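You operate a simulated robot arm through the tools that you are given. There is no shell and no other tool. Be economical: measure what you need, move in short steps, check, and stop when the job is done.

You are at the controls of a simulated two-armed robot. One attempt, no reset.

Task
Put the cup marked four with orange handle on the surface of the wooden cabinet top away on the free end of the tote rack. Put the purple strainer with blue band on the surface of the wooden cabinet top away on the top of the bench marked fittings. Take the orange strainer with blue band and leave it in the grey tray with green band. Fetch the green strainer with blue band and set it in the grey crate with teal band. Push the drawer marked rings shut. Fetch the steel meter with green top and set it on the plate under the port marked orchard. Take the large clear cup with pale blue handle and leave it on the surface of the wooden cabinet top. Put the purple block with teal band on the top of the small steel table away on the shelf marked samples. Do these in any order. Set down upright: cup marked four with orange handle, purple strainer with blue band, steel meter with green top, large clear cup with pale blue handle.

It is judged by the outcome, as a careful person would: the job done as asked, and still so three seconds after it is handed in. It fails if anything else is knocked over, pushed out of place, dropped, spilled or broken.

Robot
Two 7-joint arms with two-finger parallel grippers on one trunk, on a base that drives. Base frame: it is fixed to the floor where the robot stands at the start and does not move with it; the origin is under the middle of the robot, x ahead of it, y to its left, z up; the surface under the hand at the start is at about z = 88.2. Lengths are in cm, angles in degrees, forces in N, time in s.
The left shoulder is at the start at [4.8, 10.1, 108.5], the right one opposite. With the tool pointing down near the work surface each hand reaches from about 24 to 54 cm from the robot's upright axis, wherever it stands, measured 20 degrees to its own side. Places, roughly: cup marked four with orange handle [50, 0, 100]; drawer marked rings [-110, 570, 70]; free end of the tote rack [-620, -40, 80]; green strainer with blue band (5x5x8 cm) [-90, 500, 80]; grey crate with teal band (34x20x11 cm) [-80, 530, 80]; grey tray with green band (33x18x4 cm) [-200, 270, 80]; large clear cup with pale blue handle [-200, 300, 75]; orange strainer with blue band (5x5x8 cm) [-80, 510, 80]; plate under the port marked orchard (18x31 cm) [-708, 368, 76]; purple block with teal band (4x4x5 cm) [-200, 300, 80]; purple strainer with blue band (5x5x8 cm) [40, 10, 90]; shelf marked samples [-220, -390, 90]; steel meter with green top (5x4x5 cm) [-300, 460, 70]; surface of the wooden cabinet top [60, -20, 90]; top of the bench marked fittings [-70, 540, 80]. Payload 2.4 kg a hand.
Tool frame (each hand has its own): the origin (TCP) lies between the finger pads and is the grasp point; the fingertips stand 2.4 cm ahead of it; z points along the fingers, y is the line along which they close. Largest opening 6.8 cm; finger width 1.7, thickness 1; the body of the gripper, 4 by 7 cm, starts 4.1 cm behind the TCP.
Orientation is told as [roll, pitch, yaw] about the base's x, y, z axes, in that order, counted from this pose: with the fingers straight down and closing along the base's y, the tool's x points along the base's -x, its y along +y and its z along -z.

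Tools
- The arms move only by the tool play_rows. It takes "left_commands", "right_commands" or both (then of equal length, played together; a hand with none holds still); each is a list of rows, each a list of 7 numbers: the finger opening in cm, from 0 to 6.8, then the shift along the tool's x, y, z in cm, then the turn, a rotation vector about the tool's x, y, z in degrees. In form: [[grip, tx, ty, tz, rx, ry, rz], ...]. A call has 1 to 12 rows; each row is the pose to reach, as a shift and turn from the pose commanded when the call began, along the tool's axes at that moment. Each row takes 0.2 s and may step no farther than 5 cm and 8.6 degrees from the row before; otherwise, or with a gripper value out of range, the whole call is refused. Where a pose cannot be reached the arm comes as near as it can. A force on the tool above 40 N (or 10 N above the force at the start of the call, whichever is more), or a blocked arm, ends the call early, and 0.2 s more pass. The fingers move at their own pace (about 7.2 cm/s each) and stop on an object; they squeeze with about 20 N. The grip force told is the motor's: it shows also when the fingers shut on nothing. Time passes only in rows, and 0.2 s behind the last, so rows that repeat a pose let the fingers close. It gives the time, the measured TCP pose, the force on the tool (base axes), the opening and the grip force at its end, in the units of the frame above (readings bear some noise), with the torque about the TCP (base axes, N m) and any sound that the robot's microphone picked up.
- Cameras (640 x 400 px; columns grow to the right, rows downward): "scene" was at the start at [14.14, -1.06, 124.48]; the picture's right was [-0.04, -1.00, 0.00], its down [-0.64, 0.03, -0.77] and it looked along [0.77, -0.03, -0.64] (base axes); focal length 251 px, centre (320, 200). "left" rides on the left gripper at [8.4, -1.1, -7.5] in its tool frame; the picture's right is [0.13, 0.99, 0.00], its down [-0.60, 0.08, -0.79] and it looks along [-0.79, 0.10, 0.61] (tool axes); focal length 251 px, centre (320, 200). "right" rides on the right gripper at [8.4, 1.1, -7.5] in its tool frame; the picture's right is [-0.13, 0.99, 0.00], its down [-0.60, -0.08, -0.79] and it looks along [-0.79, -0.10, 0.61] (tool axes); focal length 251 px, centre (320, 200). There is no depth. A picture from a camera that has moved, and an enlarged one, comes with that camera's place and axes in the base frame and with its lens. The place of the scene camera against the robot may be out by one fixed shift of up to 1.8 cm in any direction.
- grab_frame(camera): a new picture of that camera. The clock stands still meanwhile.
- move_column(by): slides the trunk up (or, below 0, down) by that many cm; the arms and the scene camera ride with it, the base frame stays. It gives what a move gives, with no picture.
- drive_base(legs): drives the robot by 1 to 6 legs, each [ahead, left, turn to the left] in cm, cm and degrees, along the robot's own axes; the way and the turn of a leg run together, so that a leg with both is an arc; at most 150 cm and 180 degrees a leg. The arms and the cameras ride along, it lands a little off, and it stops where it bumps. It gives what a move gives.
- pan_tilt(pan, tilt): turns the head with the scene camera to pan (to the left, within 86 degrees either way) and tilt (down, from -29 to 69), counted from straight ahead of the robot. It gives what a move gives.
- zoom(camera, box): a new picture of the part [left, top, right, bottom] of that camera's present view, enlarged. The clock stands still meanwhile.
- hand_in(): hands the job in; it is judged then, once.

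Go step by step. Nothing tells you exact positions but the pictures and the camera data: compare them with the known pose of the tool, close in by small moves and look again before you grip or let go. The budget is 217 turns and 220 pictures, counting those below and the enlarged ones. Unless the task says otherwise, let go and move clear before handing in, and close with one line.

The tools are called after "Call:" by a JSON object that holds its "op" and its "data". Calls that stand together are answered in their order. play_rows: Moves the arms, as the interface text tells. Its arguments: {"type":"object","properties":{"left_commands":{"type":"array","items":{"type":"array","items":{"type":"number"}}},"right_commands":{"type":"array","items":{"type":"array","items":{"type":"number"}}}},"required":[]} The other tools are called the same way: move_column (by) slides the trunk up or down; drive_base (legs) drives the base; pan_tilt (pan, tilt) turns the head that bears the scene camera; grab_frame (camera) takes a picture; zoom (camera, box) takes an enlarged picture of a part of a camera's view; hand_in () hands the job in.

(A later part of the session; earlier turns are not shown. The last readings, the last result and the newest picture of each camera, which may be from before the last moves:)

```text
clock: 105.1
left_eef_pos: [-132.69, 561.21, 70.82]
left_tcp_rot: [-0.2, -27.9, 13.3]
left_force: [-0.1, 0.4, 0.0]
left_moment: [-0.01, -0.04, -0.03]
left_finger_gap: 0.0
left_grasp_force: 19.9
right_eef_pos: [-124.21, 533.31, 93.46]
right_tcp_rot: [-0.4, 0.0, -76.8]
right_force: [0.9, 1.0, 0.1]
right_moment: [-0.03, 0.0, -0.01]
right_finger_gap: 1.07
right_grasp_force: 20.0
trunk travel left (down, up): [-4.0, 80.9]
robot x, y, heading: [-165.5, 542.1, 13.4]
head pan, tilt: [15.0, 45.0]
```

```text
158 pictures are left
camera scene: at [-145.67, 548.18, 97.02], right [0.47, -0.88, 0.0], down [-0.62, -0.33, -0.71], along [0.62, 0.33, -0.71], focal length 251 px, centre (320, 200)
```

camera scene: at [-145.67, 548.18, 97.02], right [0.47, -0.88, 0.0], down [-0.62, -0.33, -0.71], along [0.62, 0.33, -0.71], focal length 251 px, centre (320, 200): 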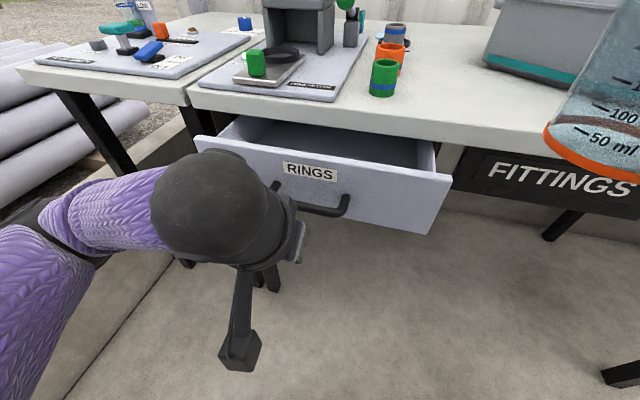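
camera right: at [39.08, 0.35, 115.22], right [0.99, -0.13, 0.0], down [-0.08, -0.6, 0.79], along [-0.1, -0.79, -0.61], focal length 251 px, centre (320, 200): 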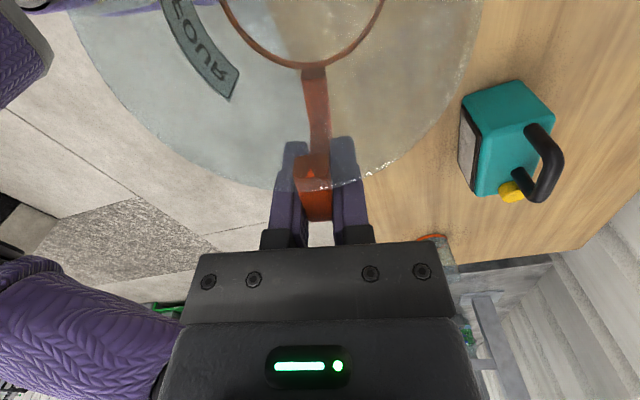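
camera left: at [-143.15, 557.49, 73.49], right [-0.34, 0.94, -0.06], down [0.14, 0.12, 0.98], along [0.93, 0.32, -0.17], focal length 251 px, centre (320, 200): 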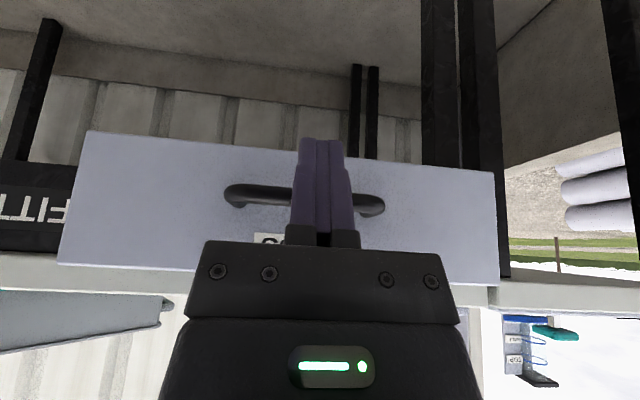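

Fingers are lined up with the handle. I push straight forward until it closes or force rises.

Call:
{"op": "play_rows", "data": {"left_commands": [[0, -1.3, -0.6, 0.7, 0, 0, 0], [0, -2.6, -0.6, 1.4, 0, 0, 0], [0, -3.9, -0.6, 2.1, 0, 0, 0], [0, -5.2, -0.6, 2.8, 0, 0, 0], [0, -6.5, -0.6, 3.5, 0, 0, 0], [0, -7.8, -0.6, 4.2, 0, 0, 0], [0, -9.1, -0.6, 4.9, 0, 0, 0], [0, -10.4, -0.6, 5.6, 0, 0, 0]]}}

Call:
{"op": "grab_frame", "data": {"camera": "left"}}

Call:
{"op": "grab_frame", "data": {"camera": "scene"}}

```text
clock: 106.9
left_eef_pos: [-121.12, 563.17, 70.62]
left_tcp_rot: [-0.3, -27.9, 13.3]
left_force: [-0.1, 0.0, -0.2]
left_moment: [-0.02, -0.02, 0.01]
left_finger_gap: 0.0
left_grasp_force: 20.8
right_eef_pos: [-124.3, 533.23, 93.46]
right_tcp_rot: [-0.4, 0.0, -76.9]
right_force: [-0.5, -0.3, 0.1]
right_moment: [-0.04, -0.02, -0.03]
right_finger_gap: 1.06
right_grasp_force: 19.8
trunk travel left (down, up): [-4.0, 80.9]
robot x, y, heading: [-165.79, 542.18, 13.4]
head pan, tilt: [15.0, 45.0]
```

```text
157 pictures are left
camera left: at [-131.47, 559.59, 73.36], right [-0.34, 0.94, -0.06], down [0.14, 0.12, 0.98], along [0.93, 0.32, -0.17], focal length 251 px, centre (320, 200)
```

left: 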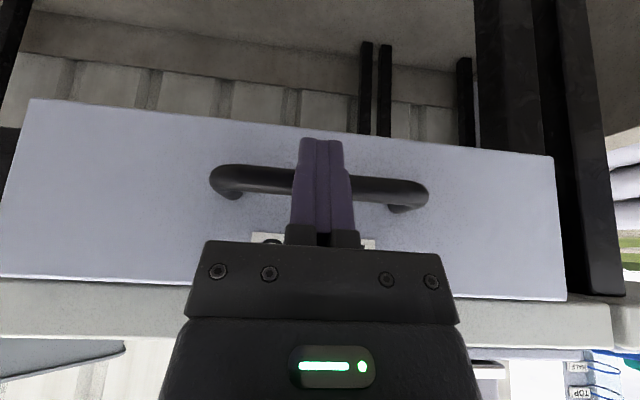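

```text
156 pictures are left
camera scene: at [-145.67, 548.18, 97.02], right [0.47, -0.88, 0.0], down [-0.62, -0.33, -0.71], along [0.62, 0.33, -0.71], focal length 251 px, centre (320, 200)
```

scene: 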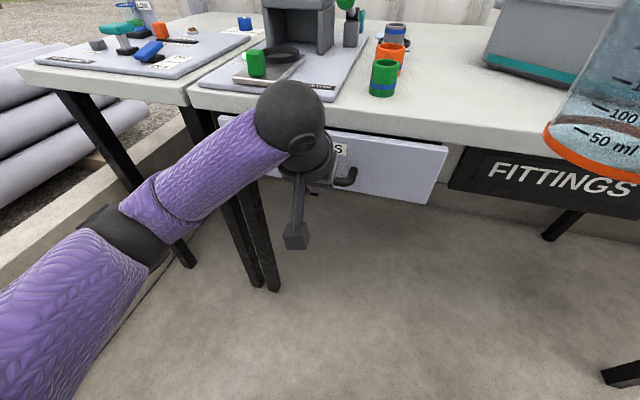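

The drawer is nearly shut with no resistance yet; I push a few more cm in small steps.

Call:
{"op": "play_rows", "data": {"left_commands": [[0, -0.6, 0, 0.3, 0, 0, 0], [0, -1.2, 0, 0.65, 0, 0, 0], [0, -1.8, 0, 1, 0, 0, 0], [0, -2.4, 0, 1.3, 0, 0, 0], [0, -3, 0, 1.6, 0, 0, 0], [0, -3.6, 0, 1.9, 0, 0, 0], [0, -4.2, 0, 2.2, 0, 0, 0]]}}

Call:
{"op": "grab_frame", "data": {"camera": "scene"}}

```text
clock: 108.5
left_eef_pos: [-116.99, 564.17, 70.4]
left_tcp_rot: [0.0, -27.1, 13.0]
left_force: [-11.2, -2.9, -1.1]
left_moment: [-0.02, 0.07, -0.03]
left_finger_gap: 0.0
left_grasp_force: 19.9
right_eef_pos: [-124.35, 533.37, 93.37]
right_tcp_rot: [-0.4, -0.1, -76.7]
right_force: [-0.3, -0.9, -0.2]
right_moment: [0.01, -0.03, 0.03]
right_finger_gap: 1.03
right_grasp_force: 19.6
trunk travel left (down, up): [-4.0, 80.9]
robot x, y, heading: [-165.56, 542.07, 13.4]
head pan, tilt: [15.0, 45.0]
stopped in row 7 (left hand): the force on the tool passed its limit at 47 N (the readings are from after the stop); the commanded pose is now the measured one
```

```text
155 pictures are left
camera scene: at [-145.82, 548.18, 97.03], right [0.47, -0.88, 0.0], down [-0.62, -0.34, -0.71], along [0.62, 0.34, -0.71], focal length 251 px, centre (320, 200)
```

scene: 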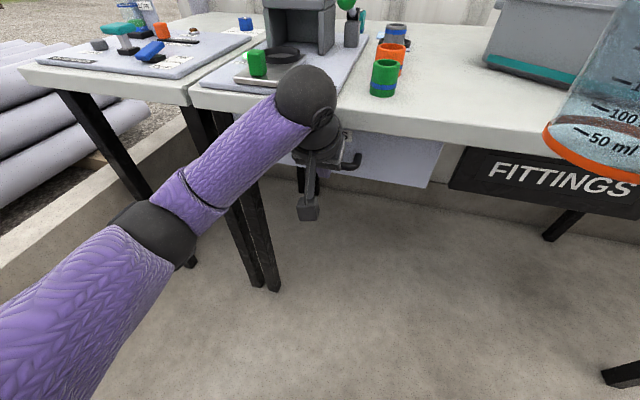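

It hit its stop: the drawer is shut. I retract, straighten the hand and raise the trunk again.

Call:
{"op": "play_rows", "data": {"left_commands": [[0, 2, 0, -1, 0, 0, 0], [0, 4, 0, -2, 0, 3, 0], [0, 6, 0, -3, 0, 9, 0], [0, 8, 0, -4, 0, 15, 0], [0, 9, 0, -4.8, 0, 21, 0], [0, 10, 0, -5.3, 0, 27, 0]]}}

Call:
{"op": "move_column", "data": {"by": 16}}

Call:
{"op": "grab_frame", "data": {"camera": "scene"}}

```text
clock: 109.9
left_eef_pos: [-127.82, 561.73, 70.62]
left_tcp_rot: [0.0, 0.0, 13.2]
left_force: [0.4, -0.4, -0.3]
left_moment: [-0.02, -0.01, 0.0]
left_finger_gap: 0.0
left_grasp_force: 20.1
right_eef_pos: [-124.33, 533.36, 93.37]
right_tcp_rot: [-0.4, 0.0, -76.7]
right_force: [0.0, -0.3, -0.7]
right_moment: [-0.08, 0.01, -0.01]
right_finger_gap: 1.04
right_grasp_force: 20.4
trunk travel left (down, up): [-4.0, 80.9]
robot x, y, heading: [-165.78, 542.58, 13.3]
head pan, tilt: [15.0, 45.0]
```

```text
clock: 111.7
left_eef_pos: [-127.89, 561.71, 86.52]
left_tcp_rot: [-0.1, -0.2, 13.2]
left_force: [-0.6, 1.6, 0.2]
left_moment: [-0.03, 0.01, -0.01]
left_finger_gap: 0.0
left_grasp_force: 20.5
right_eef_pos: [-124.24, 533.35, 109.4]
right_tcp_rot: [-0.6, 0.0, -76.7]
right_force: [0.6, -0.7, -0.3]
right_moment: [-0.04, 0.02, 0.01]
right_finger_gap: 1.06
right_grasp_force: 20.4
trunk travel left (down, up): [-20.0, 64.9]
robot x, y, heading: [-165.94, 542.56, 13.5]
head pan, tilt: [15.0, 45.0]
```

```text
154 pictures are left
camera scene: at [-150.71, 547.01, 113.54], right [0.47, -0.88, 0.0], down [-0.62, -0.34, -0.71], along [0.62, 0.34, -0.71], focal length 251 px, centre (320, 200)
```

scene: 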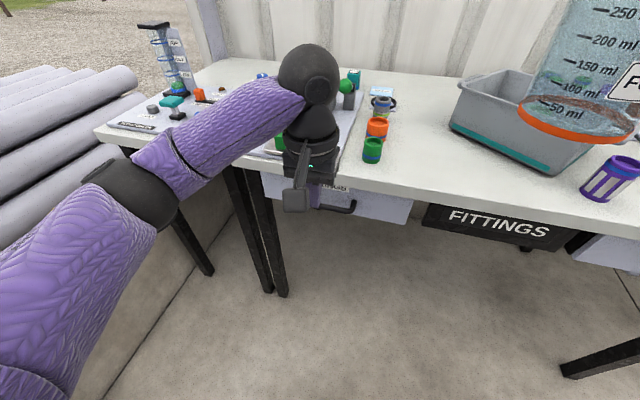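

Now for the orange strainer: I raise and open the left hand, then strafe right and drive in to bring it about 45 cm ahead.

Call:
{"op": "play_rows", "data": {"left_commands": [[6.8, 1, 0, -4, 0, 0, 0], [6.8, 1, 0, -8, 0, 0, 0], [6.8, 1, 0, -8, 0, 0, 0]]}}

Call:
{"op": "drive_base", "data": {"legs": [[0, -66, 0], [24, 0, 0]]}}

Call:
{"op": "grab_frame", "data": {"camera": "left"}}

Call:
{"op": "grab_frame", "data": {"camera": "scene"}}

```text
clock: 112.5
left_eef_pos: [-128.86, 561.57, 94.73]
left_tcp_rot: [0.1, 0.0, 13.1]
left_force: [0.0, -0.3, -0.1]
left_moment: [0.03, 0.0, 0.04]
left_finger_gap: 6.8
left_grasp_force: 0.0
right_eef_pos: [-124.22, 533.4, 109.45]
right_tcp_rot: [-0.3, 0.0, -76.6]
right_force: [0.5, -1.3, -0.1]
right_moment: [-0.06, 0.01, 0.0]
right_finger_gap: 1.05
right_grasp_force: 19.9
trunk travel left (down, up): [-20.0, 64.9]
robot x, y, heading: [-165.77, 542.45, 13.7]
head pan, tilt: [15.0, 45.0]
```

```text
clock: 117.6
left_eef_pos: [-90.22, 502.61, 94.6]
left_tcp_rot: [0.0, -0.1, 12.9]
left_force: [-0.1, -0.2, 0.0]
left_moment: [-0.03, -0.01, 0.02]
left_finger_gap: 6.79
left_grasp_force: 0.0
right_eef_pos: [-85.89, 474.42, 109.54]
right_tcp_rot: [-0.3, 0.1, -76.8]
right_force: [0.0, -0.3, 0.2]
right_moment: [-0.02, -0.01, -0.02]
right_finger_gap: 1.06
right_grasp_force: 19.6
trunk travel left (down, up): [-20.0, 64.9]
robot x, y, heading: [-127.25, 483.36, 13.1]
head pan, tilt: [15.0, 45.0]
```

```text
153 pictures are left
camera left: at [-98.25, 499.59, 102.1], right [-0.35, 0.94, 0.0], down [0.57, 0.21, 0.79], along [0.75, 0.28, -0.61], focal length 251 px, centre (320, 200)
```

left: 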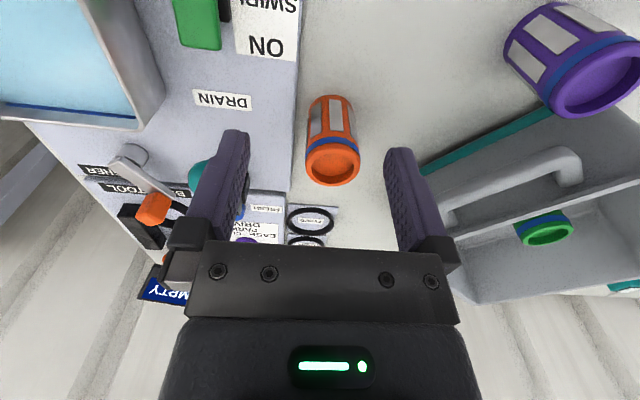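

```text
152 pictures are left
camera scene: at [-112.25, 488.16, 113.55], right [0.47, -0.88, 0.0], down [-0.62, -0.33, -0.71], along [0.62, 0.33, -0.71], focal length 251 px, centre (320, 200)
```

scene: 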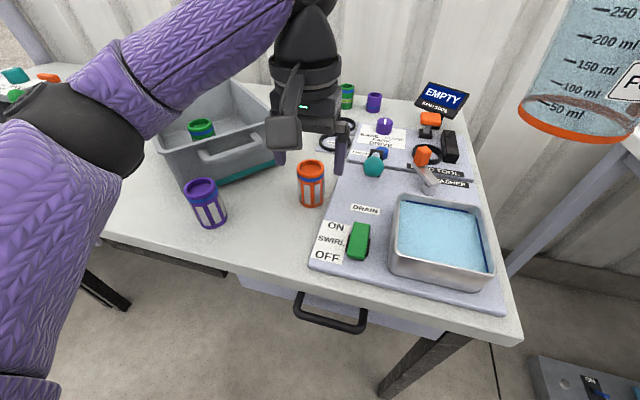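

Orange's rim is at (−84.5, 505.9). I move over it, descend and grip.

Call:
{"op": "play_rows", "data": {"left_commands": [[6.8, -3.2, 1, 0, 0, 0, 0], [6.8, -6.3, 1.9, 1, 0, 0, 0], [6.8, -6.3, 1.9, 4.5, 0, 0, 0], [6.8, -6.3, 1.9, 8, 0, 0, 0], [6.8, -6.3, 1.9, 11, 0, 0, 0], [3.5, -6.3, 1.9, 11, 0, 0, 0], [3.5, -6.3, 1.9, 11, 0, 0, 0], [3.5, -6.3, 1.9, 11, 0, 0, 0]]}}

Call:
{"op": "grab_frame", "data": {"camera": "left"}}

```text
clock: 119.4
left_eef_pos: [-84.67, 505.98, 83.53]
left_tcp_rot: [0.0, -0.1, 12.9]
left_force: [0.5, -1.5, 2.8]
left_moment: [-0.03, -0.1, 0.0]
left_finger_gap: 4.5
left_grasp_force: 20.0
right_eef_pos: [-85.94, 474.43, 109.45]
right_tcp_rot: [-0.5, 0.0, -77.0]
right_force: [0.3, 0.3, 0.0]
right_moment: [-0.03, -0.01, 0.02]
right_finger_gap: 1.07
right_grasp_force: 19.3
trunk travel left (down, up): [-20.0, 64.9]
robot x, y, heading: [-127.33, 483.33, 13.1]
head pan, tilt: [15.0, 45.0]
```

```text
151 pictures are left
camera left: at [-92.5, 502.88, 91.07], right [-0.35, 0.94, 0.0], down [0.57, 0.21, 0.79], along [0.75, 0.28, -0.61], focal length 251 px, centre (320, 200)
```

left: 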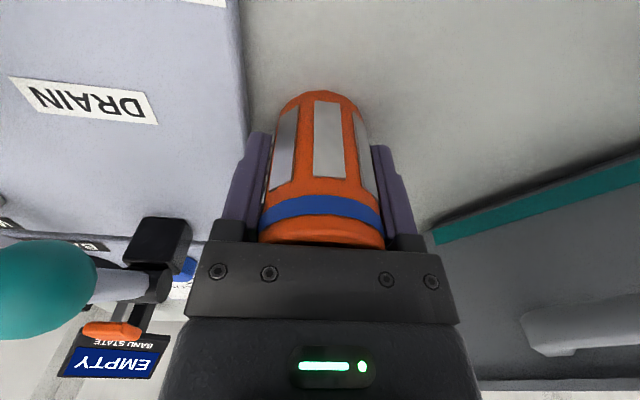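

Gripped. I lift, pull back, then back the base away, turn around to face −x and slide along toward the steel tables.

Call:
{"op": "play_rows", "data": {"left_commands": [[3.5, 0, 0, -4, 0, 0, 0], [3.5, 0, 0, -8, 0, 0, 0], [3.5, 0, 0, -12, 0, 0, 0], [3.5, 2, 0, -14, 0, 0, 0], [3.5, 5, 0, -14, 0, 0, 0], [3.5, 8, 0, -14, 0, 0, 0], [3.5, 10, 1, -14, 0, 0, 0]]}}

Call:
{"op": "drive_base", "data": {"legs": [[-42, 0, 0], [0, 0, 90], [0, 0, 90]]}}

Call:
{"op": "pan_tilt", "data": {"pan": 40, "tilt": 18}}

Call:
{"op": "grab_frame", "data": {"camera": "scene"}}

Call:
{"op": "pan_tilt", "data": {"pan": -10, "tilt": 20}}

Call:
{"op": "grab_frame", "data": {"camera": "scene"}}

```text
clock: 121.0
left_eef_pos: [-94.61, 504.56, 97.41]
left_tcp_rot: [-0.1, -0.2, 12.8]
left_force: [0.0, 0.1, 0.2]
left_moment: [0.01, 0.0, 0.01]
left_finger_gap: 4.49
left_grasp_force: 19.7
right_eef_pos: [-85.8, 474.48, 109.37]
right_tcp_rot: [-0.3, -0.1, -76.9]
right_force: [0.4, 0.2, -0.3]
right_moment: [-0.02, 0.01, 0.02]
right_finger_gap: 1.06
right_grasp_force: 19.9
trunk travel left (down, up): [-20.0, 64.9]
robot x, y, heading: [-127.3, 483.27, 13.2]
head pan, tilt: [15.0, 45.0]
```

```text
clock: 131.1
left_eef_pos: [-201.72, 453.87, 97.56]
left_tcp_rot: [0.0, -0.1, -169.3]
left_force: [0.4, -0.2, -0.2]
left_moment: [0.0, -0.02, -0.04]
left_finger_gap: 4.52
left_grasp_force: 19.8
right_eef_pos: [-209.11, 484.36, 109.47]
right_tcp_rot: [-0.4, 0.0, 101.1]
right_force: [-0.1, -0.5, 0.3]
right_moment: [0.03, 0.03, -0.01]
right_finger_gap: 1.02
right_grasp_force: 19.9
trunk travel left (down, up): [-20.0, 64.9]
robot x, y, heading: [-167.86, 473.93, -169.0]
head pan, tilt: [15.0, 45.0]
```

```text
clock: 132.0
left_eef_pos: [-201.61, 453.93, 97.52]
left_tcp_rot: [0.0, -0.2, -169.3]
left_force: [-0.2, -0.8, -1.0]
left_moment: [-0.03, 0.02, 0.03]
left_finger_gap: 4.49
left_grasp_force: 20.0
right_eef_pos: [-209.03, 484.35, 109.43]
right_tcp_rot: [-0.4, -0.1, 101.1]
right_force: [0.2, 0.5, -0.7]
right_moment: [0.05, 0.03, 0.02]
right_finger_gap: 1.07
right_grasp_force: 19.7
trunk travel left (down, up): [-20.0, 64.9]
robot x, y, heading: [-167.88, 473.98, -169.0]
head pan, tilt: [40.0, 18.0]
```

```text
150 pictures are left
camera scene: at [-180.4, 464.54, 117.73], right [-0.78, 0.63, 0.0], down [0.2, 0.24, -0.95], along [-0.6, -0.74, -0.31], focal length 251 px, centre (320, 200)
```

scene: 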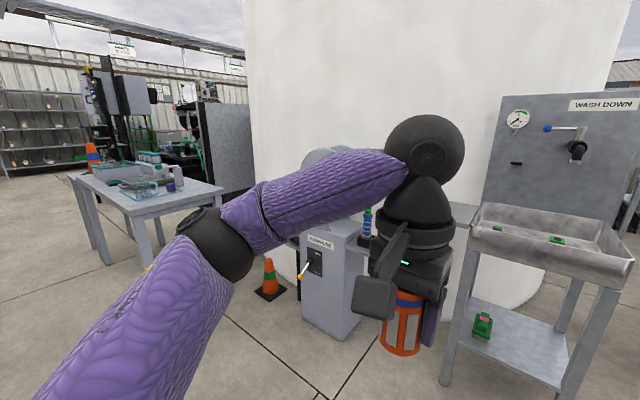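

```text
clock: 133.2
left_eef_pos: [-201.58, 453.92, 97.57]
left_tcp_rot: [0.0, -0.1, -169.3]
left_force: [-0.8, 0.7, -1.8]
left_moment: [0.0, 0.03, 0.0]
left_finger_gap: 4.52
left_grasp_force: 19.9
right_eef_pos: [-209.09, 484.25, 109.64]
right_tcp_rot: [-0.3, 0.0, 101.0]
right_force: [-0.2, 0.4, -0.3]
right_moment: [0.04, -0.02, -0.04]
right_finger_gap: 1.05
right_grasp_force: 20.6
trunk travel left (down, up): [-20.0, 64.9]
robot x, y, heading: [-168.3, 473.68, -169.0]
head pan, tilt: [-10.0, 20.0]
```

```text
149 pictures are left
camera scene: at [-183.82, 471.62, 117.42], right [-0.02, 1.0, 0.0], down [0.34, 0.01, -0.94], along [-0.94, -0.02, -0.34], focal length 251 px, centre (320, 200)
```

scene: 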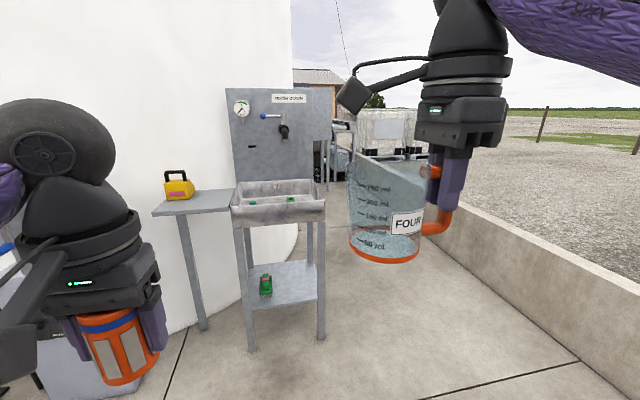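

I can see the wash-down basin with green-topped things at about (−300, 460). A quick zoom to identify the meter, before I go to the tray.

Call:
{"op": "zoom", "data": {"camera": "scene", "box": [140, 160, 340, 300]}}

Call:
{"op": "drive_base", "data": {"legs": [[0, 120, -1], [12, 55, 0]]}}

Call:
{"op": "pan_tilt", "data": {"pan": 0, "tilt": 30}}

Call:
{"op": "grab_frame", "data": {"camera": "scene"}}

```text
2.86 times, centred on (240, 230) of scene
camera zoom: at [-183.82, 471.62, 117.42], right [-0.02, 1.0, 0.0], down [0.34, 0.01, -0.94], along [-0.94, -0.02, -0.34], focal length 716 px, centre (549, 114)
```

zoom: 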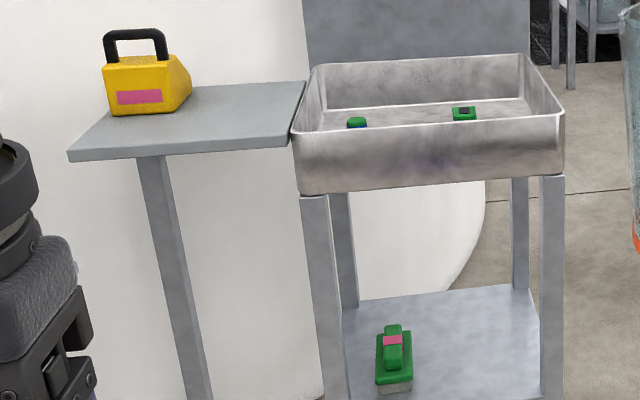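

```text
clock: 142.1
left_eef_pos: [-182.42, 280.1, 97.55]
left_tcp_rot: [0.0, -0.1, -170.1]
left_force: [0.0, -0.6, -0.9]
left_moment: [-0.01, 0.01, -0.02]
left_finger_gap: 4.52
left_grasp_force: 20.1
right_eef_pos: [-189.65, 310.69, 109.5]
right_tcp_rot: [-0.3, 0.0, 100.2]
right_force: [0.0, 0.0, -0.6]
right_moment: [0.01, 0.04, 0.03]
right_finger_gap: 1.08
right_grasp_force: 19.7
trunk travel left (down, up): [-20.0, 64.9]
robot x, y, heading: [-148.69, 299.54, -169.8]
head pan, tilt: [-10.0, 20.0]
```

```text
clock: 142.8
left_eef_pos: [-182.5, 280.08, 97.47]
left_tcp_rot: [0.0, -0.1, -170.0]
left_force: [-0.7, -0.5, -1.4]
left_moment: [-0.02, -0.01, -0.01]
left_finger_gap: 4.52
left_grasp_force: 19.9
right_eef_pos: [-189.7, 310.72, 109.39]
right_tcp_rot: [-0.3, 0.0, 100.3]
right_force: [-0.1, 0.1, -1.6]
right_moment: [0.07, 0.01, -0.01]
right_finger_gap: 1.05
right_grasp_force: 19.6
trunk travel left (down, up): [-20.0, 64.9]
robot x, y, heading: [-149.2, 299.59, -170.1]
head pan, tilt: [0.0, 30.0]
```

```text
147 pictures are left
camera scene: at [-164.02, 296.07, 115.82], right [-0.18, 0.98, 0.0], down [0.49, 0.09, -0.87], along [-0.85, -0.15, -0.5], focal length 251 px, centre (320, 200)
```

scene: 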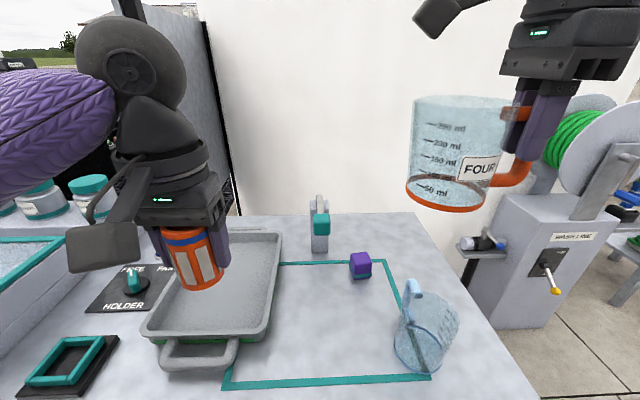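

The tray is right under the orange strainer; block and large cup are beside it. I check with the left wrist camera.

Call:
{"op": "grab_frame", "data": {"camera": "left"}}

Call:
{"op": "zoom", "data": {"camera": "scene", "box": [300, 190, 500, 390]}}

```text
146 pictures are left
camera left: at [-174.38, 282.63, 105.03], right [0.3, -0.95, 0.0], down [-0.58, -0.18, 0.79], along [-0.76, -0.24, -0.61], focal length 251 px, centre (320, 200)
```

left: 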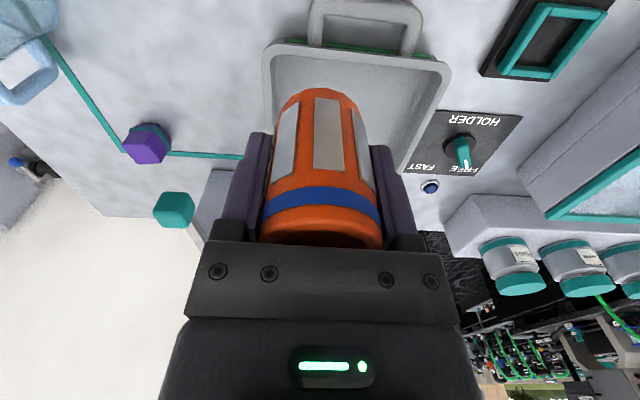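

```text
2.00 times, centred on (400, 290) of scene
camera zoom: at [-164.02, 296.07, 115.82], right [-0.18, 0.98, 0.0], down [0.49, 0.09, -0.87], along [-0.85, -0.15, -0.5], focal length 502 px, centre (160, 20)
```

zoom: 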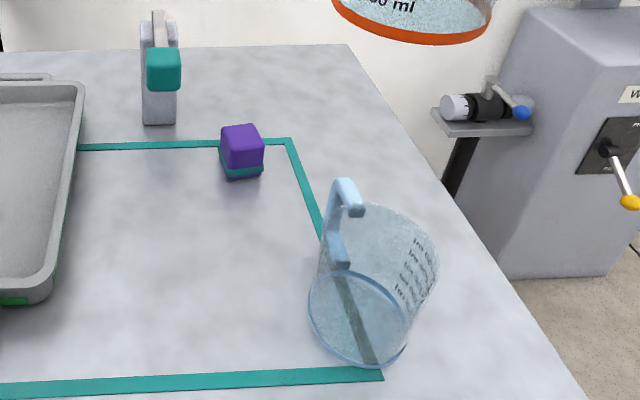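

The tray interior lies 8–18 cm ahead of the hand. I move 10 cm ahead, 3 cm left and down partway, then look.

Call:
{"op": "play_rows", "data": {"left_commands": [[3.5, -3.5, 1, 0, 0, 0, 0], [3.5, -7, 2, 0, 0, 0, 0], [3.5, -10, 3, 2, 0, 0, 0], [3.5, -10, 3, 6, 0, 0, 0], [3.5, -10, 3, 10, 0, 0, 0]]}}

Call:
{"op": "grab_frame", "data": {"camera": "left"}}

Call:
{"op": "grab_frame", "data": {"camera": "scene"}}

```text
clock: 144.0
left_eef_pos: [-191.9, 275.46, 87.53]
left_tcp_rot: [0.1, -0.3, -170.2]
left_force: [0.1, -1.0, -1.8]
left_moment: [-0.01, -0.01, 0.01]
left_finger_gap: 4.5
left_grasp_force: 20.0
right_eef_pos: [-189.64, 310.78, 109.55]
right_tcp_rot: [-0.3, 0.0, 100.3]
right_force: [-0.1, 0.6, 0.3]
right_moment: [0.02, 0.02, -0.05]
right_finger_gap: 1.03
right_grasp_force: 20.2
trunk travel left (down, up): [-20.0, 64.9]
robot x, y, heading: [-148.84, 299.43, -169.7]
head pan, tilt: [0.0, 30.0]
```

```text
144 pictures are left
camera left: at [-183.83, 277.81, 95.01], right [0.3, -0.95, 0.0], down [-0.58, -0.18, 0.79], along [-0.76, -0.24, -0.61], focal length 251 px, centre (320, 200)
```

left: 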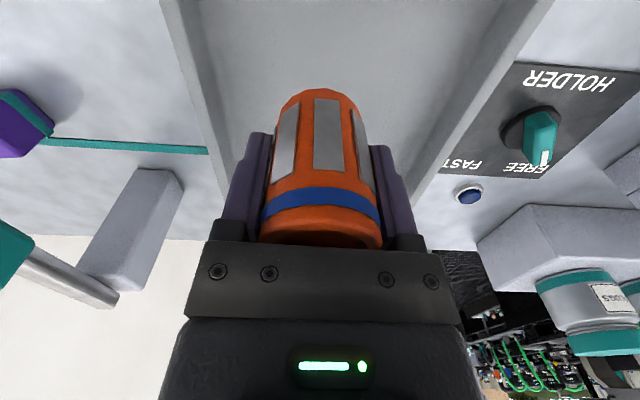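

```text
143 pictures are left
camera scene: at [-164.02, 296.06, 115.81], right [-0.18, 0.98, 0.0], down [0.49, 0.09, -0.87], along [-0.85, -0.15, -0.5], focal length 251 px, centre (320, 200)
```

scene: 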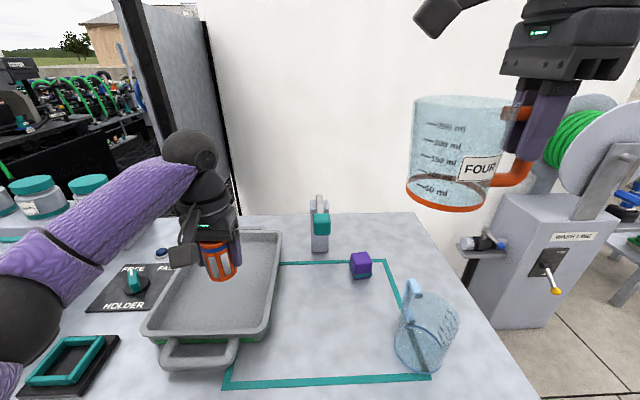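

Centred over the tray floor. I lower with small steps until contact.

Call:
{"op": "play_rows", "data": {"left_commands": [[3.5, 0, 0, 2, 0, 0, 0], [3.5, 0, 0, 3.5, 0, 0, 0], [3.5, 0, 0, 4, 0, 0, 0], [3.5, 0, 0, 4.4, 0, 0, 0], [3.5, 0, 0, 4.8, 0, 0, 0], [3.5, 0, 0, 5.2, 0, 0, 0], [3.5, 0, 0, 5.6, 0, 0, 0], [3.5, 0, 0, 6, 0, 0, 0], [3.5, 0, 0, 6.4, 0, 0, 0], [3.5, 0, 0, 6.8, 0, 0, 0]]}}

```text
clock: 146.2
left_eef_pos: [-192.0, 275.46, 80.95]
left_tcp_rot: [0.1, -0.3, -170.1]
left_force: [-1.2, -3.5, 14.8]
left_moment: [-0.23, 0.01, -0.01]
left_finger_gap: 4.52
left_grasp_force: 20.0
right_eef_pos: [-189.43, 310.67, 109.45]
right_tcp_rot: [-0.5, 0.0, 100.3]
right_force: [-0.1, 0.1, -0.6]
right_moment: [0.01, -0.03, 0.02]
right_finger_gap: 1.06
right_grasp_force: 20.1
trunk travel left (down, up): [-20.0, 64.9]
robot x, y, heading: [-148.67, 299.63, -169.8]
head pan, tilt: [0.0, 30.0]
```

Contact on the tray floor. I release and rise.

Call:
{"op": "play_rows", "data": {"left_commands": [[3.5, 0, 0, -0.2, 0, 0, 0], [5.5, 0, 0, -0.2, 0, 0, 0], [6.4, 0, 0, -0.2, 0, 0, 0], [6.4, 0, 0, -3, 0, 0, 0], [6.4, 0, 0, -7, 0, 0, 0], [6.4, 0, 0, -11, 0, 0, 0], [6.4, 1, 0, -15, 0, 0, 0], [6.4, 5, 0, -16, 0, 0, 0]]}}

Call:
{"op": "grab_frame", "data": {"camera": "scene"}}

Call:
{"op": "grab_frame", "data": {"camera": "left"}}

```text
clock: 148.0
left_eef_pos: [-186.71, 276.4, 96.87]
left_tcp_rot: [0.0, -0.1, -170.1]
left_force: [0.0, 0.7, -0.2]
left_moment: [0.03, 0.0, 0.04]
left_finger_gap: 6.41
left_grasp_force: 0.0
right_eef_pos: [-189.62, 310.7, 109.45]
right_tcp_rot: [-0.4, 0.1, 100.1]
right_force: [0.0, 0.2, 0.0]
right_moment: [0.02, 0.01, 0.05]
right_finger_gap: 1.02
right_grasp_force: 19.6
trunk travel left (down, up): [-20.0, 64.9]
robot x, y, heading: [-148.69, 299.92, -169.6]
head pan, tilt: [0.0, 30.0]
```

```text
142 pictures are left
camera scene: at [-164.01, 296.08, 115.81], right [-0.18, 0.98, 0.0], down [0.49, 0.09, -0.87], along [-0.85, -0.15, -0.5], focal length 251 px, centre (320, 200)
```

scene: 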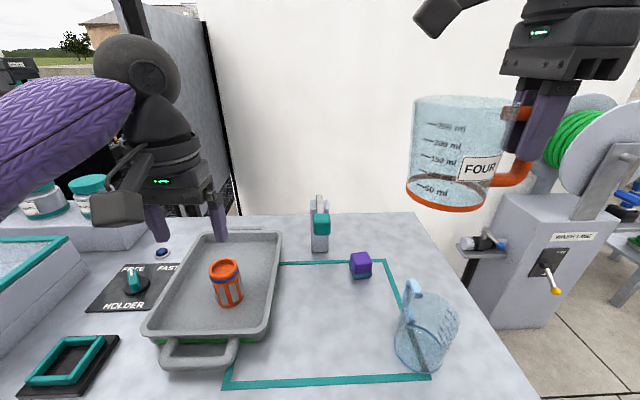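

```text
141 pictures are left
camera left: at [-178.67, 278.83, 104.37], right [0.3, -0.95, 0.0], down [-0.58, -0.18, 0.79], along [-0.76, -0.24, -0.61], focal length 251 px, centre (320, 200)
```

left: 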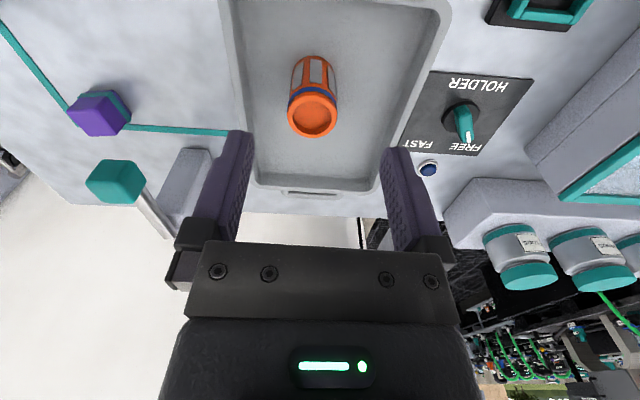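

Orange is in the tray. Now I retrace to the wash-down basin for the meter.

Call:
{"op": "drive_base", "data": {"legs": [[-12, -55, 0], [0, -115, 0], [32, 0, 0]]}}

Call:
{"op": "grab_frame", "data": {"camera": "scene"}}

```text
clock: 158.5
left_eef_pos: [-236.41, 441.58, 96.83]
left_tcp_rot: [-0.1, -0.1, -170.3]
left_force: [0.2, -0.1, 0.3]
left_moment: [0.01, 0.01, 0.0]
left_finger_gap: 6.39
left_grasp_force: 0.0
right_eef_pos: [-238.96, 475.99, 109.51]
right_tcp_rot: [-0.4, -0.1, 99.8]
right_force: [-0.3, 0.0, -0.5]
right_moment: [0.03, -0.01, 0.01]
right_finger_gap: 1.08
right_grasp_force: 19.7
trunk travel left (down, up): [-20.0, 64.9]
robot x, y, heading: [-197.98, 465.17, -170.0]
head pan, tilt: [0.0, 30.0]
```

```text
140 pictures are left
camera scene: at [-213.51, 461.21, 115.81], right [-0.17, 0.99, 0.0], down [0.49, 0.09, -0.87], along [-0.85, -0.15, -0.5], focal length 251 px, centre (320, 200)
```

scene: 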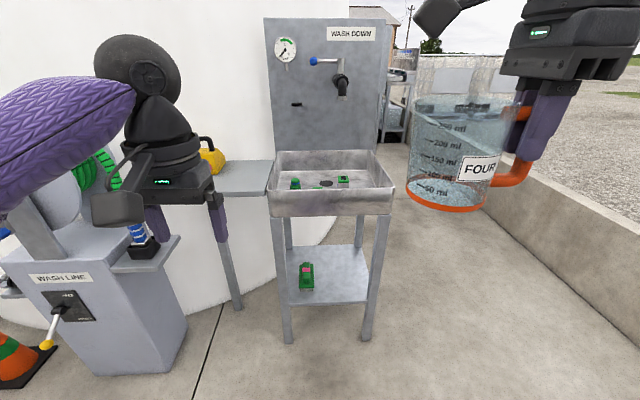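

Call:
{"op": "zoom", "data": {"camera": "scene", "box": [260, 140, 400, 310]}}

Call:
{"op": "drive_base", "data": {"legs": [[0, -12, 0], [30, 0, 0]]}}

Call:
{"op": "pan_tilt", "data": {"pan": 10, "tilt": 40}}

Call:
{"op": "grab_frame", "data": {"camera": "scene"}}

Call:
{"op": "grab_frame", "data": {"camera": "left"}}

```text
2.35 times, centred on (330, 225) of scene
camera zoom: at [-213.51, 461.21, 115.81], right [-0.17, 0.99, 0.0], down [0.49, 0.09, -0.87], along [-0.85, -0.15, -0.5], focal length 590 px, centre (296, 141)
```

zoom: 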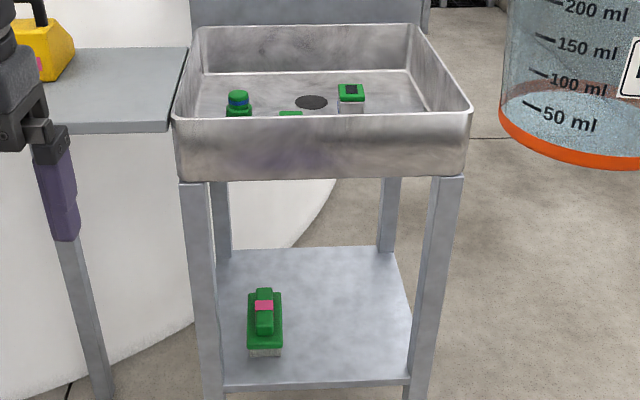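

```text
clock: 161.4
left_eef_pos: [-268.08, 448.35, 96.94]
left_tcp_rot: [0.0, 0.0, -170.5]
left_force: [0.7, -0.4, -1.1]
left_moment: [-0.02, 0.01, 0.06]
left_finger_gap: 6.39
left_grasp_force: 0.0
right_eef_pos: [-270.74, 482.82, 109.4]
right_tcp_rot: [-0.5, 0.0, 99.8]
right_force: [-0.8, -0.9, -0.1]
right_moment: [0.05, 0.02, 0.01]
right_finger_gap: 1.04
right_grasp_force: 19.7
trunk travel left (down, up): [-20.0, 64.9]
robot x, y, heading: [-229.72, 471.33, -170.1]
head pan, tilt: [0.0, 30.0]
```

```text
clock: 162.1
left_eef_pos: [-268.11, 448.43, 96.7]
left_tcp_rot: [0.0, -0.2, -170.5]
left_force: [0.4, -0.3, 0.5]
left_moment: [0.03, -0.01, -0.04]
left_finger_gap: 6.4
left_grasp_force: 0.1
right_eef_pos: [-270.56, 482.71, 109.5]
right_tcp_rot: [-0.4, 0.0, 99.8]
right_force: [-0.6, 1.2, -0.4]
right_moment: [0.03, 0.04, 0.01]
right_finger_gap: 1.05
right_grasp_force: 19.7
trunk travel left (down, up): [-20.0, 64.9]
robot x, y, heading: [-229.73, 471.34, -170.3]
head pan, tilt: [10.0, 40.0]
```

```text
138 pictures are left
camera scene: at [-244.29, 466.62, 114.28], right [-0.34, 0.94, 0.0], down [0.6, 0.22, -0.77], along [-0.72, -0.26, -0.64], focal length 251 px, centre (320, 200)
```

scene: 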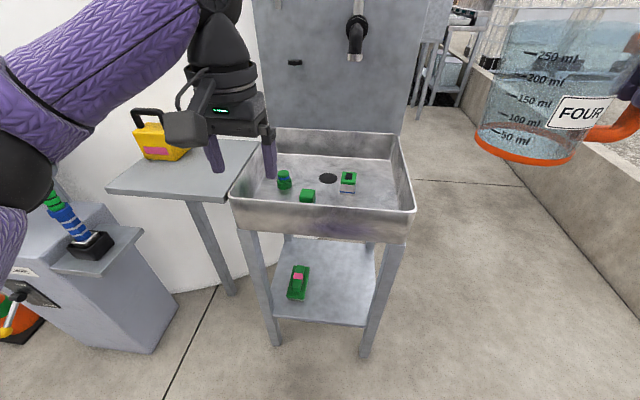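

```text
137 pictures are left
camera left: at [-260.01, 450.8, 104.33], right [0.29, -0.96, 0.0], down [-0.58, -0.18, 0.79], along [-0.76, -0.23, -0.61], focal length 251 px, centre (320, 200)
```

left: 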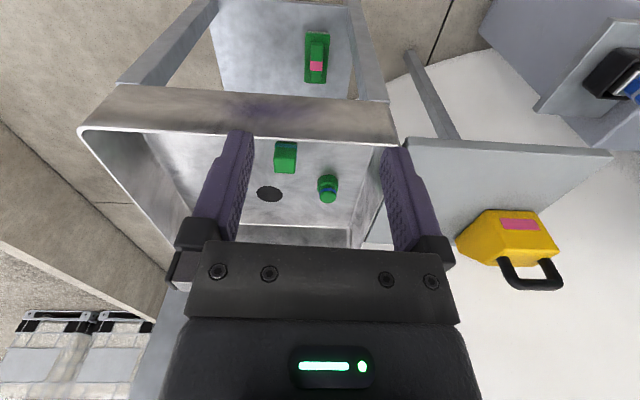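

The steel meter with the green top and dark window is the right-hand one, about (−302, 454), under a tap. I drive closer with the hand held over the front of the basin, and look.

Call:
{"op": "drive_base", "data": {"legs": [[20, 0, 0]]}}

Call:
{"op": "grab_frame", "data": {"camera": "left"}}

Call:
{"op": "grab_frame", "data": {"camera": "scene"}}

```text
clock: 163.7
left_eef_pos: [-287.85, 445.08, 96.85]
left_tcp_rot: [-0.1, 0.0, -170.6]
left_force: [0.9, -0.2, -0.2]
left_moment: [0.01, -0.03, 0.0]
left_finger_gap: 6.41
left_grasp_force: 0.0
right_eef_pos: [-290.27, 479.47, 109.47]
right_tcp_rot: [-0.4, 0.0, 99.8]
right_force: [0.0, -0.5, -1.0]
right_moment: [-0.03, 0.01, 0.01]
right_finger_gap: 1.06
right_grasp_force: 20.3
trunk travel left (down, up): [-20.0, 64.9]
robot x, y, heading: [-249.66, 468.19, -170.1]
head pan, tilt: [10.0, 40.0]
```

```text
136 pictures are left
camera left: at [-279.71, 447.41, 104.32], right [0.29, -0.96, 0.0], down [-0.58, -0.18, 0.79], along [-0.76, -0.23, -0.61], focal length 251 px, centre (320, 200)
```

left: 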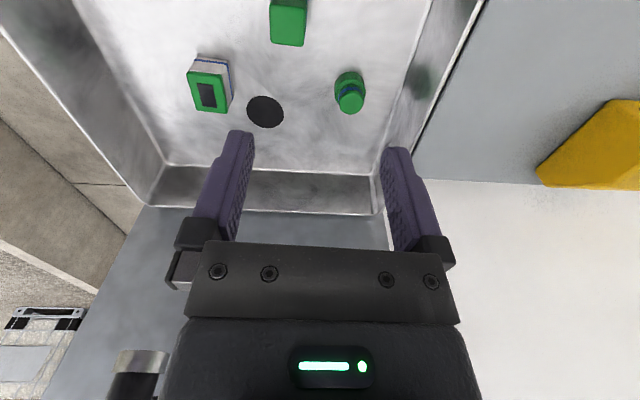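

```text
135 pictures are left
camera scene: at [-263.98, 463.22, 114.27], right [-0.34, 0.94, 0.0], down [0.61, 0.22, -0.77], along [-0.72, -0.26, -0.64], focal length 251 px, centre (320, 200)
```

scene: 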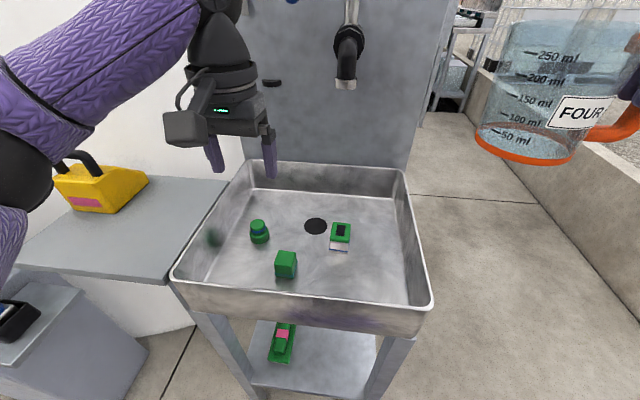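

The meter's top is near (−299, 455.4, 75.7). I move in 5 cm more, lower the trunk 8 cm, then sidestep the hand right, staying low of the tap.

Call:
{"op": "drive_base", "data": {"legs": [[5, 0, 0]]}}

Call:
{"op": "play_rows", "data": {"left_commands": [[6.4, 1.5, -3, 0, 0, 0, 0], [6.4, 1.5, -6, 0, 0, 0, 0], [6.4, 1.5, -9, 0, 0, 0, 0], [6.4, 0.5, -11, 0, 0, 0, 0]]}}

Call:
{"op": "move_column", "data": {"by": -8}}

Call:
{"op": "grab_frame", "data": {"camera": "left"}}

Call:
{"op": "grab_frame", "data": {"camera": "scene"}}

```text
clock: 164.6
left_eef_pos: [-292.78, 444.08, 96.75]
left_tcp_rot: [0.0, -0.1, -170.5]
left_force: [0.0, -0.3, -0.3]
left_moment: [0.0, -0.03, -0.01]
left_finger_gap: 6.4
left_grasp_force: 0.1
right_eef_pos: [-295.27, 478.52, 109.37]
right_tcp_rot: [-0.4, 0.0, 99.8]
right_force: [1.1, -0.3, -0.2]
right_moment: [0.03, 0.01, 0.03]
right_finger_gap: 1.05
right_grasp_force: 19.9
trunk travel left (down, up): [-20.0, 64.9]
robot x, y, heading: [-254.56, 467.24, -170.0]
head pan, tilt: [10.0, 40.0]
```

```text
clock: 165.6
left_eef_pos: [-294.18, 455.04, 96.73]
left_tcp_rot: [-0.1, -0.1, -170.5]
left_force: [0.3, -0.3, -0.1]
left_moment: [0.02, 0.03, 0.01]
left_finger_gap: 6.42
left_grasp_force: 0.0
right_eef_pos: [-295.33, 478.42, 109.42]
right_tcp_rot: [-0.4, 0.0, 99.9]
right_force: [-0.1, -0.1, -0.1]
right_moment: [0.07, 0.01, -0.01]
right_finger_gap: 1.03
right_grasp_force: 20.1
trunk travel left (down, up): [-20.0, 64.9]
robot x, y, heading: [-254.46, 467.4, -170.1]
head pan, tilt: [10.0, 40.0]
```

```text
clock: 166.8
left_eef_pos: [-294.12, 455.04, 88.77]
left_tcp_rot: [0.0, -0.2, -170.6]
left_force: [-0.1, -0.1, -0.5]
left_moment: [0.0, 0.04, -0.01]
left_finger_gap: 6.41
left_grasp_force: 0.1
right_eef_pos: [-295.22, 478.36, 101.51]
right_tcp_rot: [-0.4, -0.1, 99.9]
right_force: [-0.5, 0.0, -1.0]
right_moment: [0.04, 0.02, 0.02]
right_finger_gap: 1.06
right_grasp_force: 20.1
trunk travel left (down, up): [-12.0, 72.9]
robot x, y, heading: [-254.36, 467.31, -170.3]
head pan, tilt: [10.0, 40.0]
```

```text
134 pictures are left
camera left: at [-285.95, 457.5, 96.35], right [0.29, -0.96, 0.0], down [-0.58, -0.18, 0.8], along [-0.76, -0.23, -0.61], focal length 251 px, centre (320, 200)
```

left: 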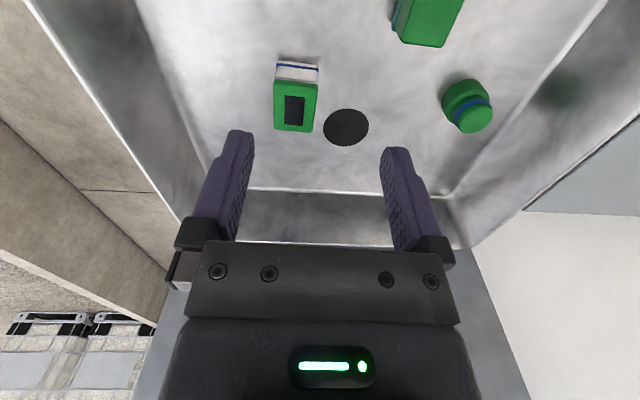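

```text
133 pictures are left
camera scene: at [-271.25, 461.97, 106.07], right [-0.34, 0.94, 0.0], down [0.61, 0.22, -0.77], along [-0.72, -0.26, -0.64], focal length 251 px, centre (320, 200)
```

scene: 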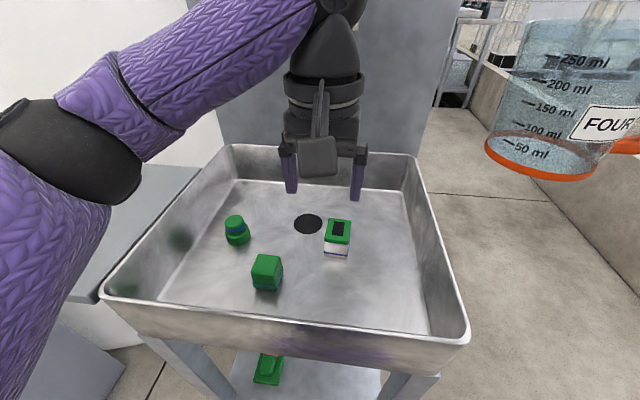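

The meter's top is at (−300, 455.9, 74.2). I align and go halfway down, then check.

Call:
{"op": "play_rows", "data": {"left_commands": [[6.4, -2, -1, 3, 0, 0, 0], [6.4, -4, -1.9, 5, 0, 0, 0], [6.4, -5.65, -1.9, 8, 0, 0, 0], [6.4, -5.65, -1.9, 10.5, 0, 0, 0]]}}

Call:
{"op": "grab_frame", "data": {"camera": "left"}}

Call:
{"op": "grab_frame", "data": {"camera": "scene"}}

```text
clock: 167.8
left_eef_pos: [-299.95, 455.99, 78.2]
left_tcp_rot: [-0.1, -0.1, -170.5]
left_force: [0.2, -0.3, -0.1]
left_moment: [0.0, 0.04, -0.02]
left_finger_gap: 6.42
left_grasp_force: 0.1
right_eef_pos: [-295.22, 478.45, 101.45]
right_tcp_rot: [-0.5, 0.0, 99.8]
right_force: [0.2, 0.1, -0.4]
right_moment: [-0.01, 0.04, -0.02]
right_finger_gap: 1.05
right_grasp_force: 19.6
trunk travel left (down, up): [-12.0, 72.9]
robot x, y, heading: [-254.32, 466.8, -170.0]
head pan, tilt: [10.0, 40.0]
```

```text
132 pictures are left
camera left: at [-291.92, 458.46, 85.77], right [0.29, -0.96, 0.0], down [-0.58, -0.18, 0.79], along [-0.76, -0.23, -0.61], focal length 251 px, centre (320, 200)
```

left: 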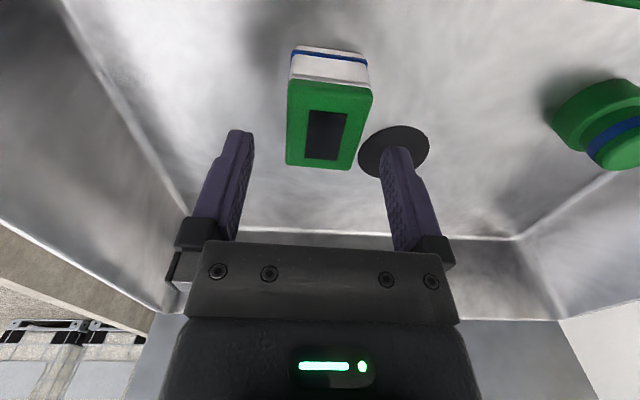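

```text
131 pictures are left
camera scene: at [-271.27, 461.97, 106.06], right [-0.34, 0.94, 0.0], down [0.61, 0.22, -0.77], along [-0.72, -0.26, -0.64], focal length 251 px, centre (320, 200)
```

scene: 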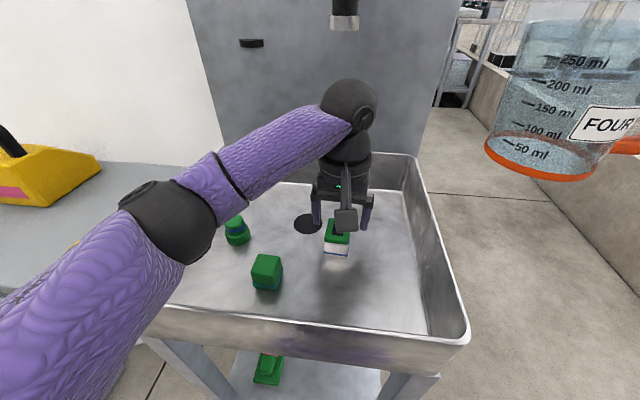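

Well aligned. Down and grip.

Call:
{"op": "play_rows", "data": {"left_commands": [[6.4, 0, 0, 3, 0, 0, 0], [6.4, 0, 0, 5.7, 0, 0, 0], [3, 0, 0, 5.7, 0, 0, 0], [3, 0, 0, 5.7, 0, 0, 0], [2.5, 0, 0, 5.7, 0, 0, 0], [2.5, 0, 0, 5.7, 0, 0, 0]]}}

Call:
{"op": "grab_frame", "data": {"camera": "left"}}

```text
clock: 169.2
left_eef_pos: [-300.62, 455.82, 73.73]
left_tcp_rot: [0.1, -1.7, -170.5]
left_force: [-0.4, -0.6, -0.4]
left_moment: [0.02, 0.02, 0.0]
left_finger_gap: 3.99
left_grasp_force: 19.7
right_eef_pos: [-295.12, 478.41, 101.67]
right_tcp_rot: [-0.3, -0.1, 99.7]
right_force: [-0.2, -0.7, -0.6]
right_moment: [0.02, 0.02, 0.01]
right_finger_gap: 1.05
right_grasp_force: 20.1
trunk travel left (down, up): [-12.0, 72.9]
robot x, y, heading: [-254.59, 467.07, -170.5]
head pan, tilt: [10.0, 40.0]
```

```text
130 pictures are left
camera left: at [-292.22, 458.21, 81.03], right [0.29, -0.96, 0.0], down [-0.56, -0.17, 0.81], along [-0.78, -0.23, -0.59], focal length 251 px, centre (320, 200)
```

left: 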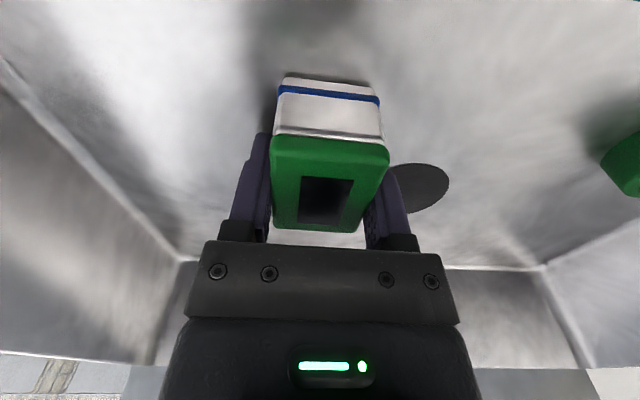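

Meter gripped at 4.0 cm. I lift while pulling back to stay clear of the tap.

Call:
{"op": "play_rows", "data": {"left_commands": [[2.5, 0, 0, -2, 0, 0, 0], [2.5, 1, 0, -4, 0, 1, 0], [2.5, 3, 0, -6, 0, 1.7, 0], [2.5, 5, 0, -9, 0, 1.7, 0], [2.5, 7, 0, -12, 0, 1.7, 0], [2.5, 8, 0, -16, 0, 1.7, 0], [2.5, 9, 1, -20, 0, 1.7, 0], [2.5, 10, 2, -23, 0, 1.7, 0]]}}

Call:
{"op": "grab_frame", "data": {"camera": "scene"}}

Call:
{"op": "grab_frame", "data": {"camera": "left"}}

```text
clock: 171.0
left_eef_pos: [-289.78, 455.72, 95.65]
left_tcp_rot: [0.0, 1.6, -170.6]
left_force: [0.3, -0.1, -2.0]
left_moment: [0.03, -0.02, 0.01]
left_finger_gap: 4.0
left_grasp_force: 19.8
right_eef_pos: [-295.32, 478.55, 101.43]
right_tcp_rot: [-0.4, 0.0, 99.8]
right_force: [-0.1, 0.5, -0.4]
right_moment: [0.02, 0.03, -0.01]
right_finger_gap: 1.04
right_grasp_force: 19.8
trunk travel left (down, up): [-12.0, 72.9]
robot x, y, heading: [-254.8, 466.74, -170.1]
head pan, tilt: [10.0, 40.0]
```

```text
129 pictures are left
camera scene: at [-271.28, 461.96, 106.06], right [-0.34, 0.94, 0.0], down [0.61, 0.22, -0.77], along [-0.72, -0.26, -0.64], focal length 251 px, centre (320, 200)
```

scene: 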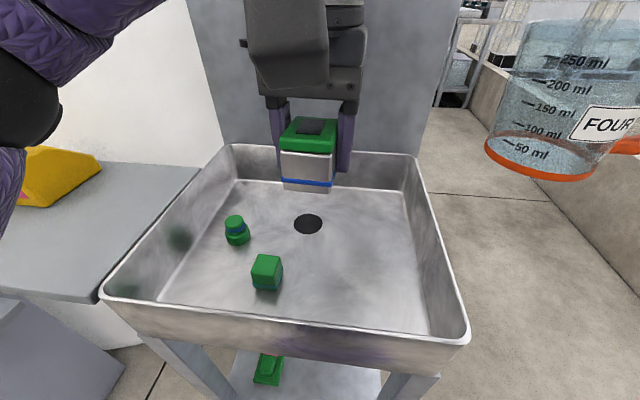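

```text
128 pictures are left
camera left: at [-281.86, 458.08, 103.29], right [0.29, -0.96, 0.0], down [-0.6, -0.18, 0.78], along [-0.74, -0.23, -0.63], focal length 251 px, centre (320, 200)
```

left: 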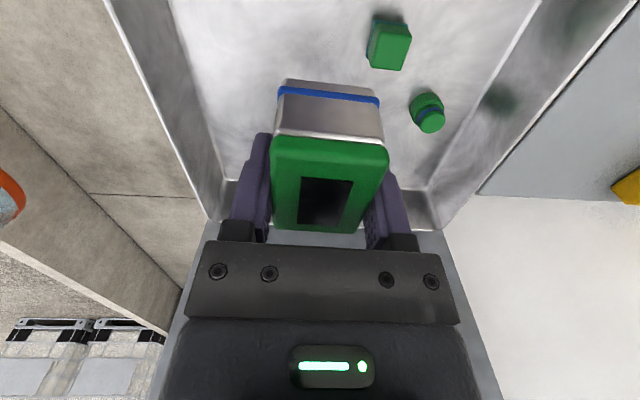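

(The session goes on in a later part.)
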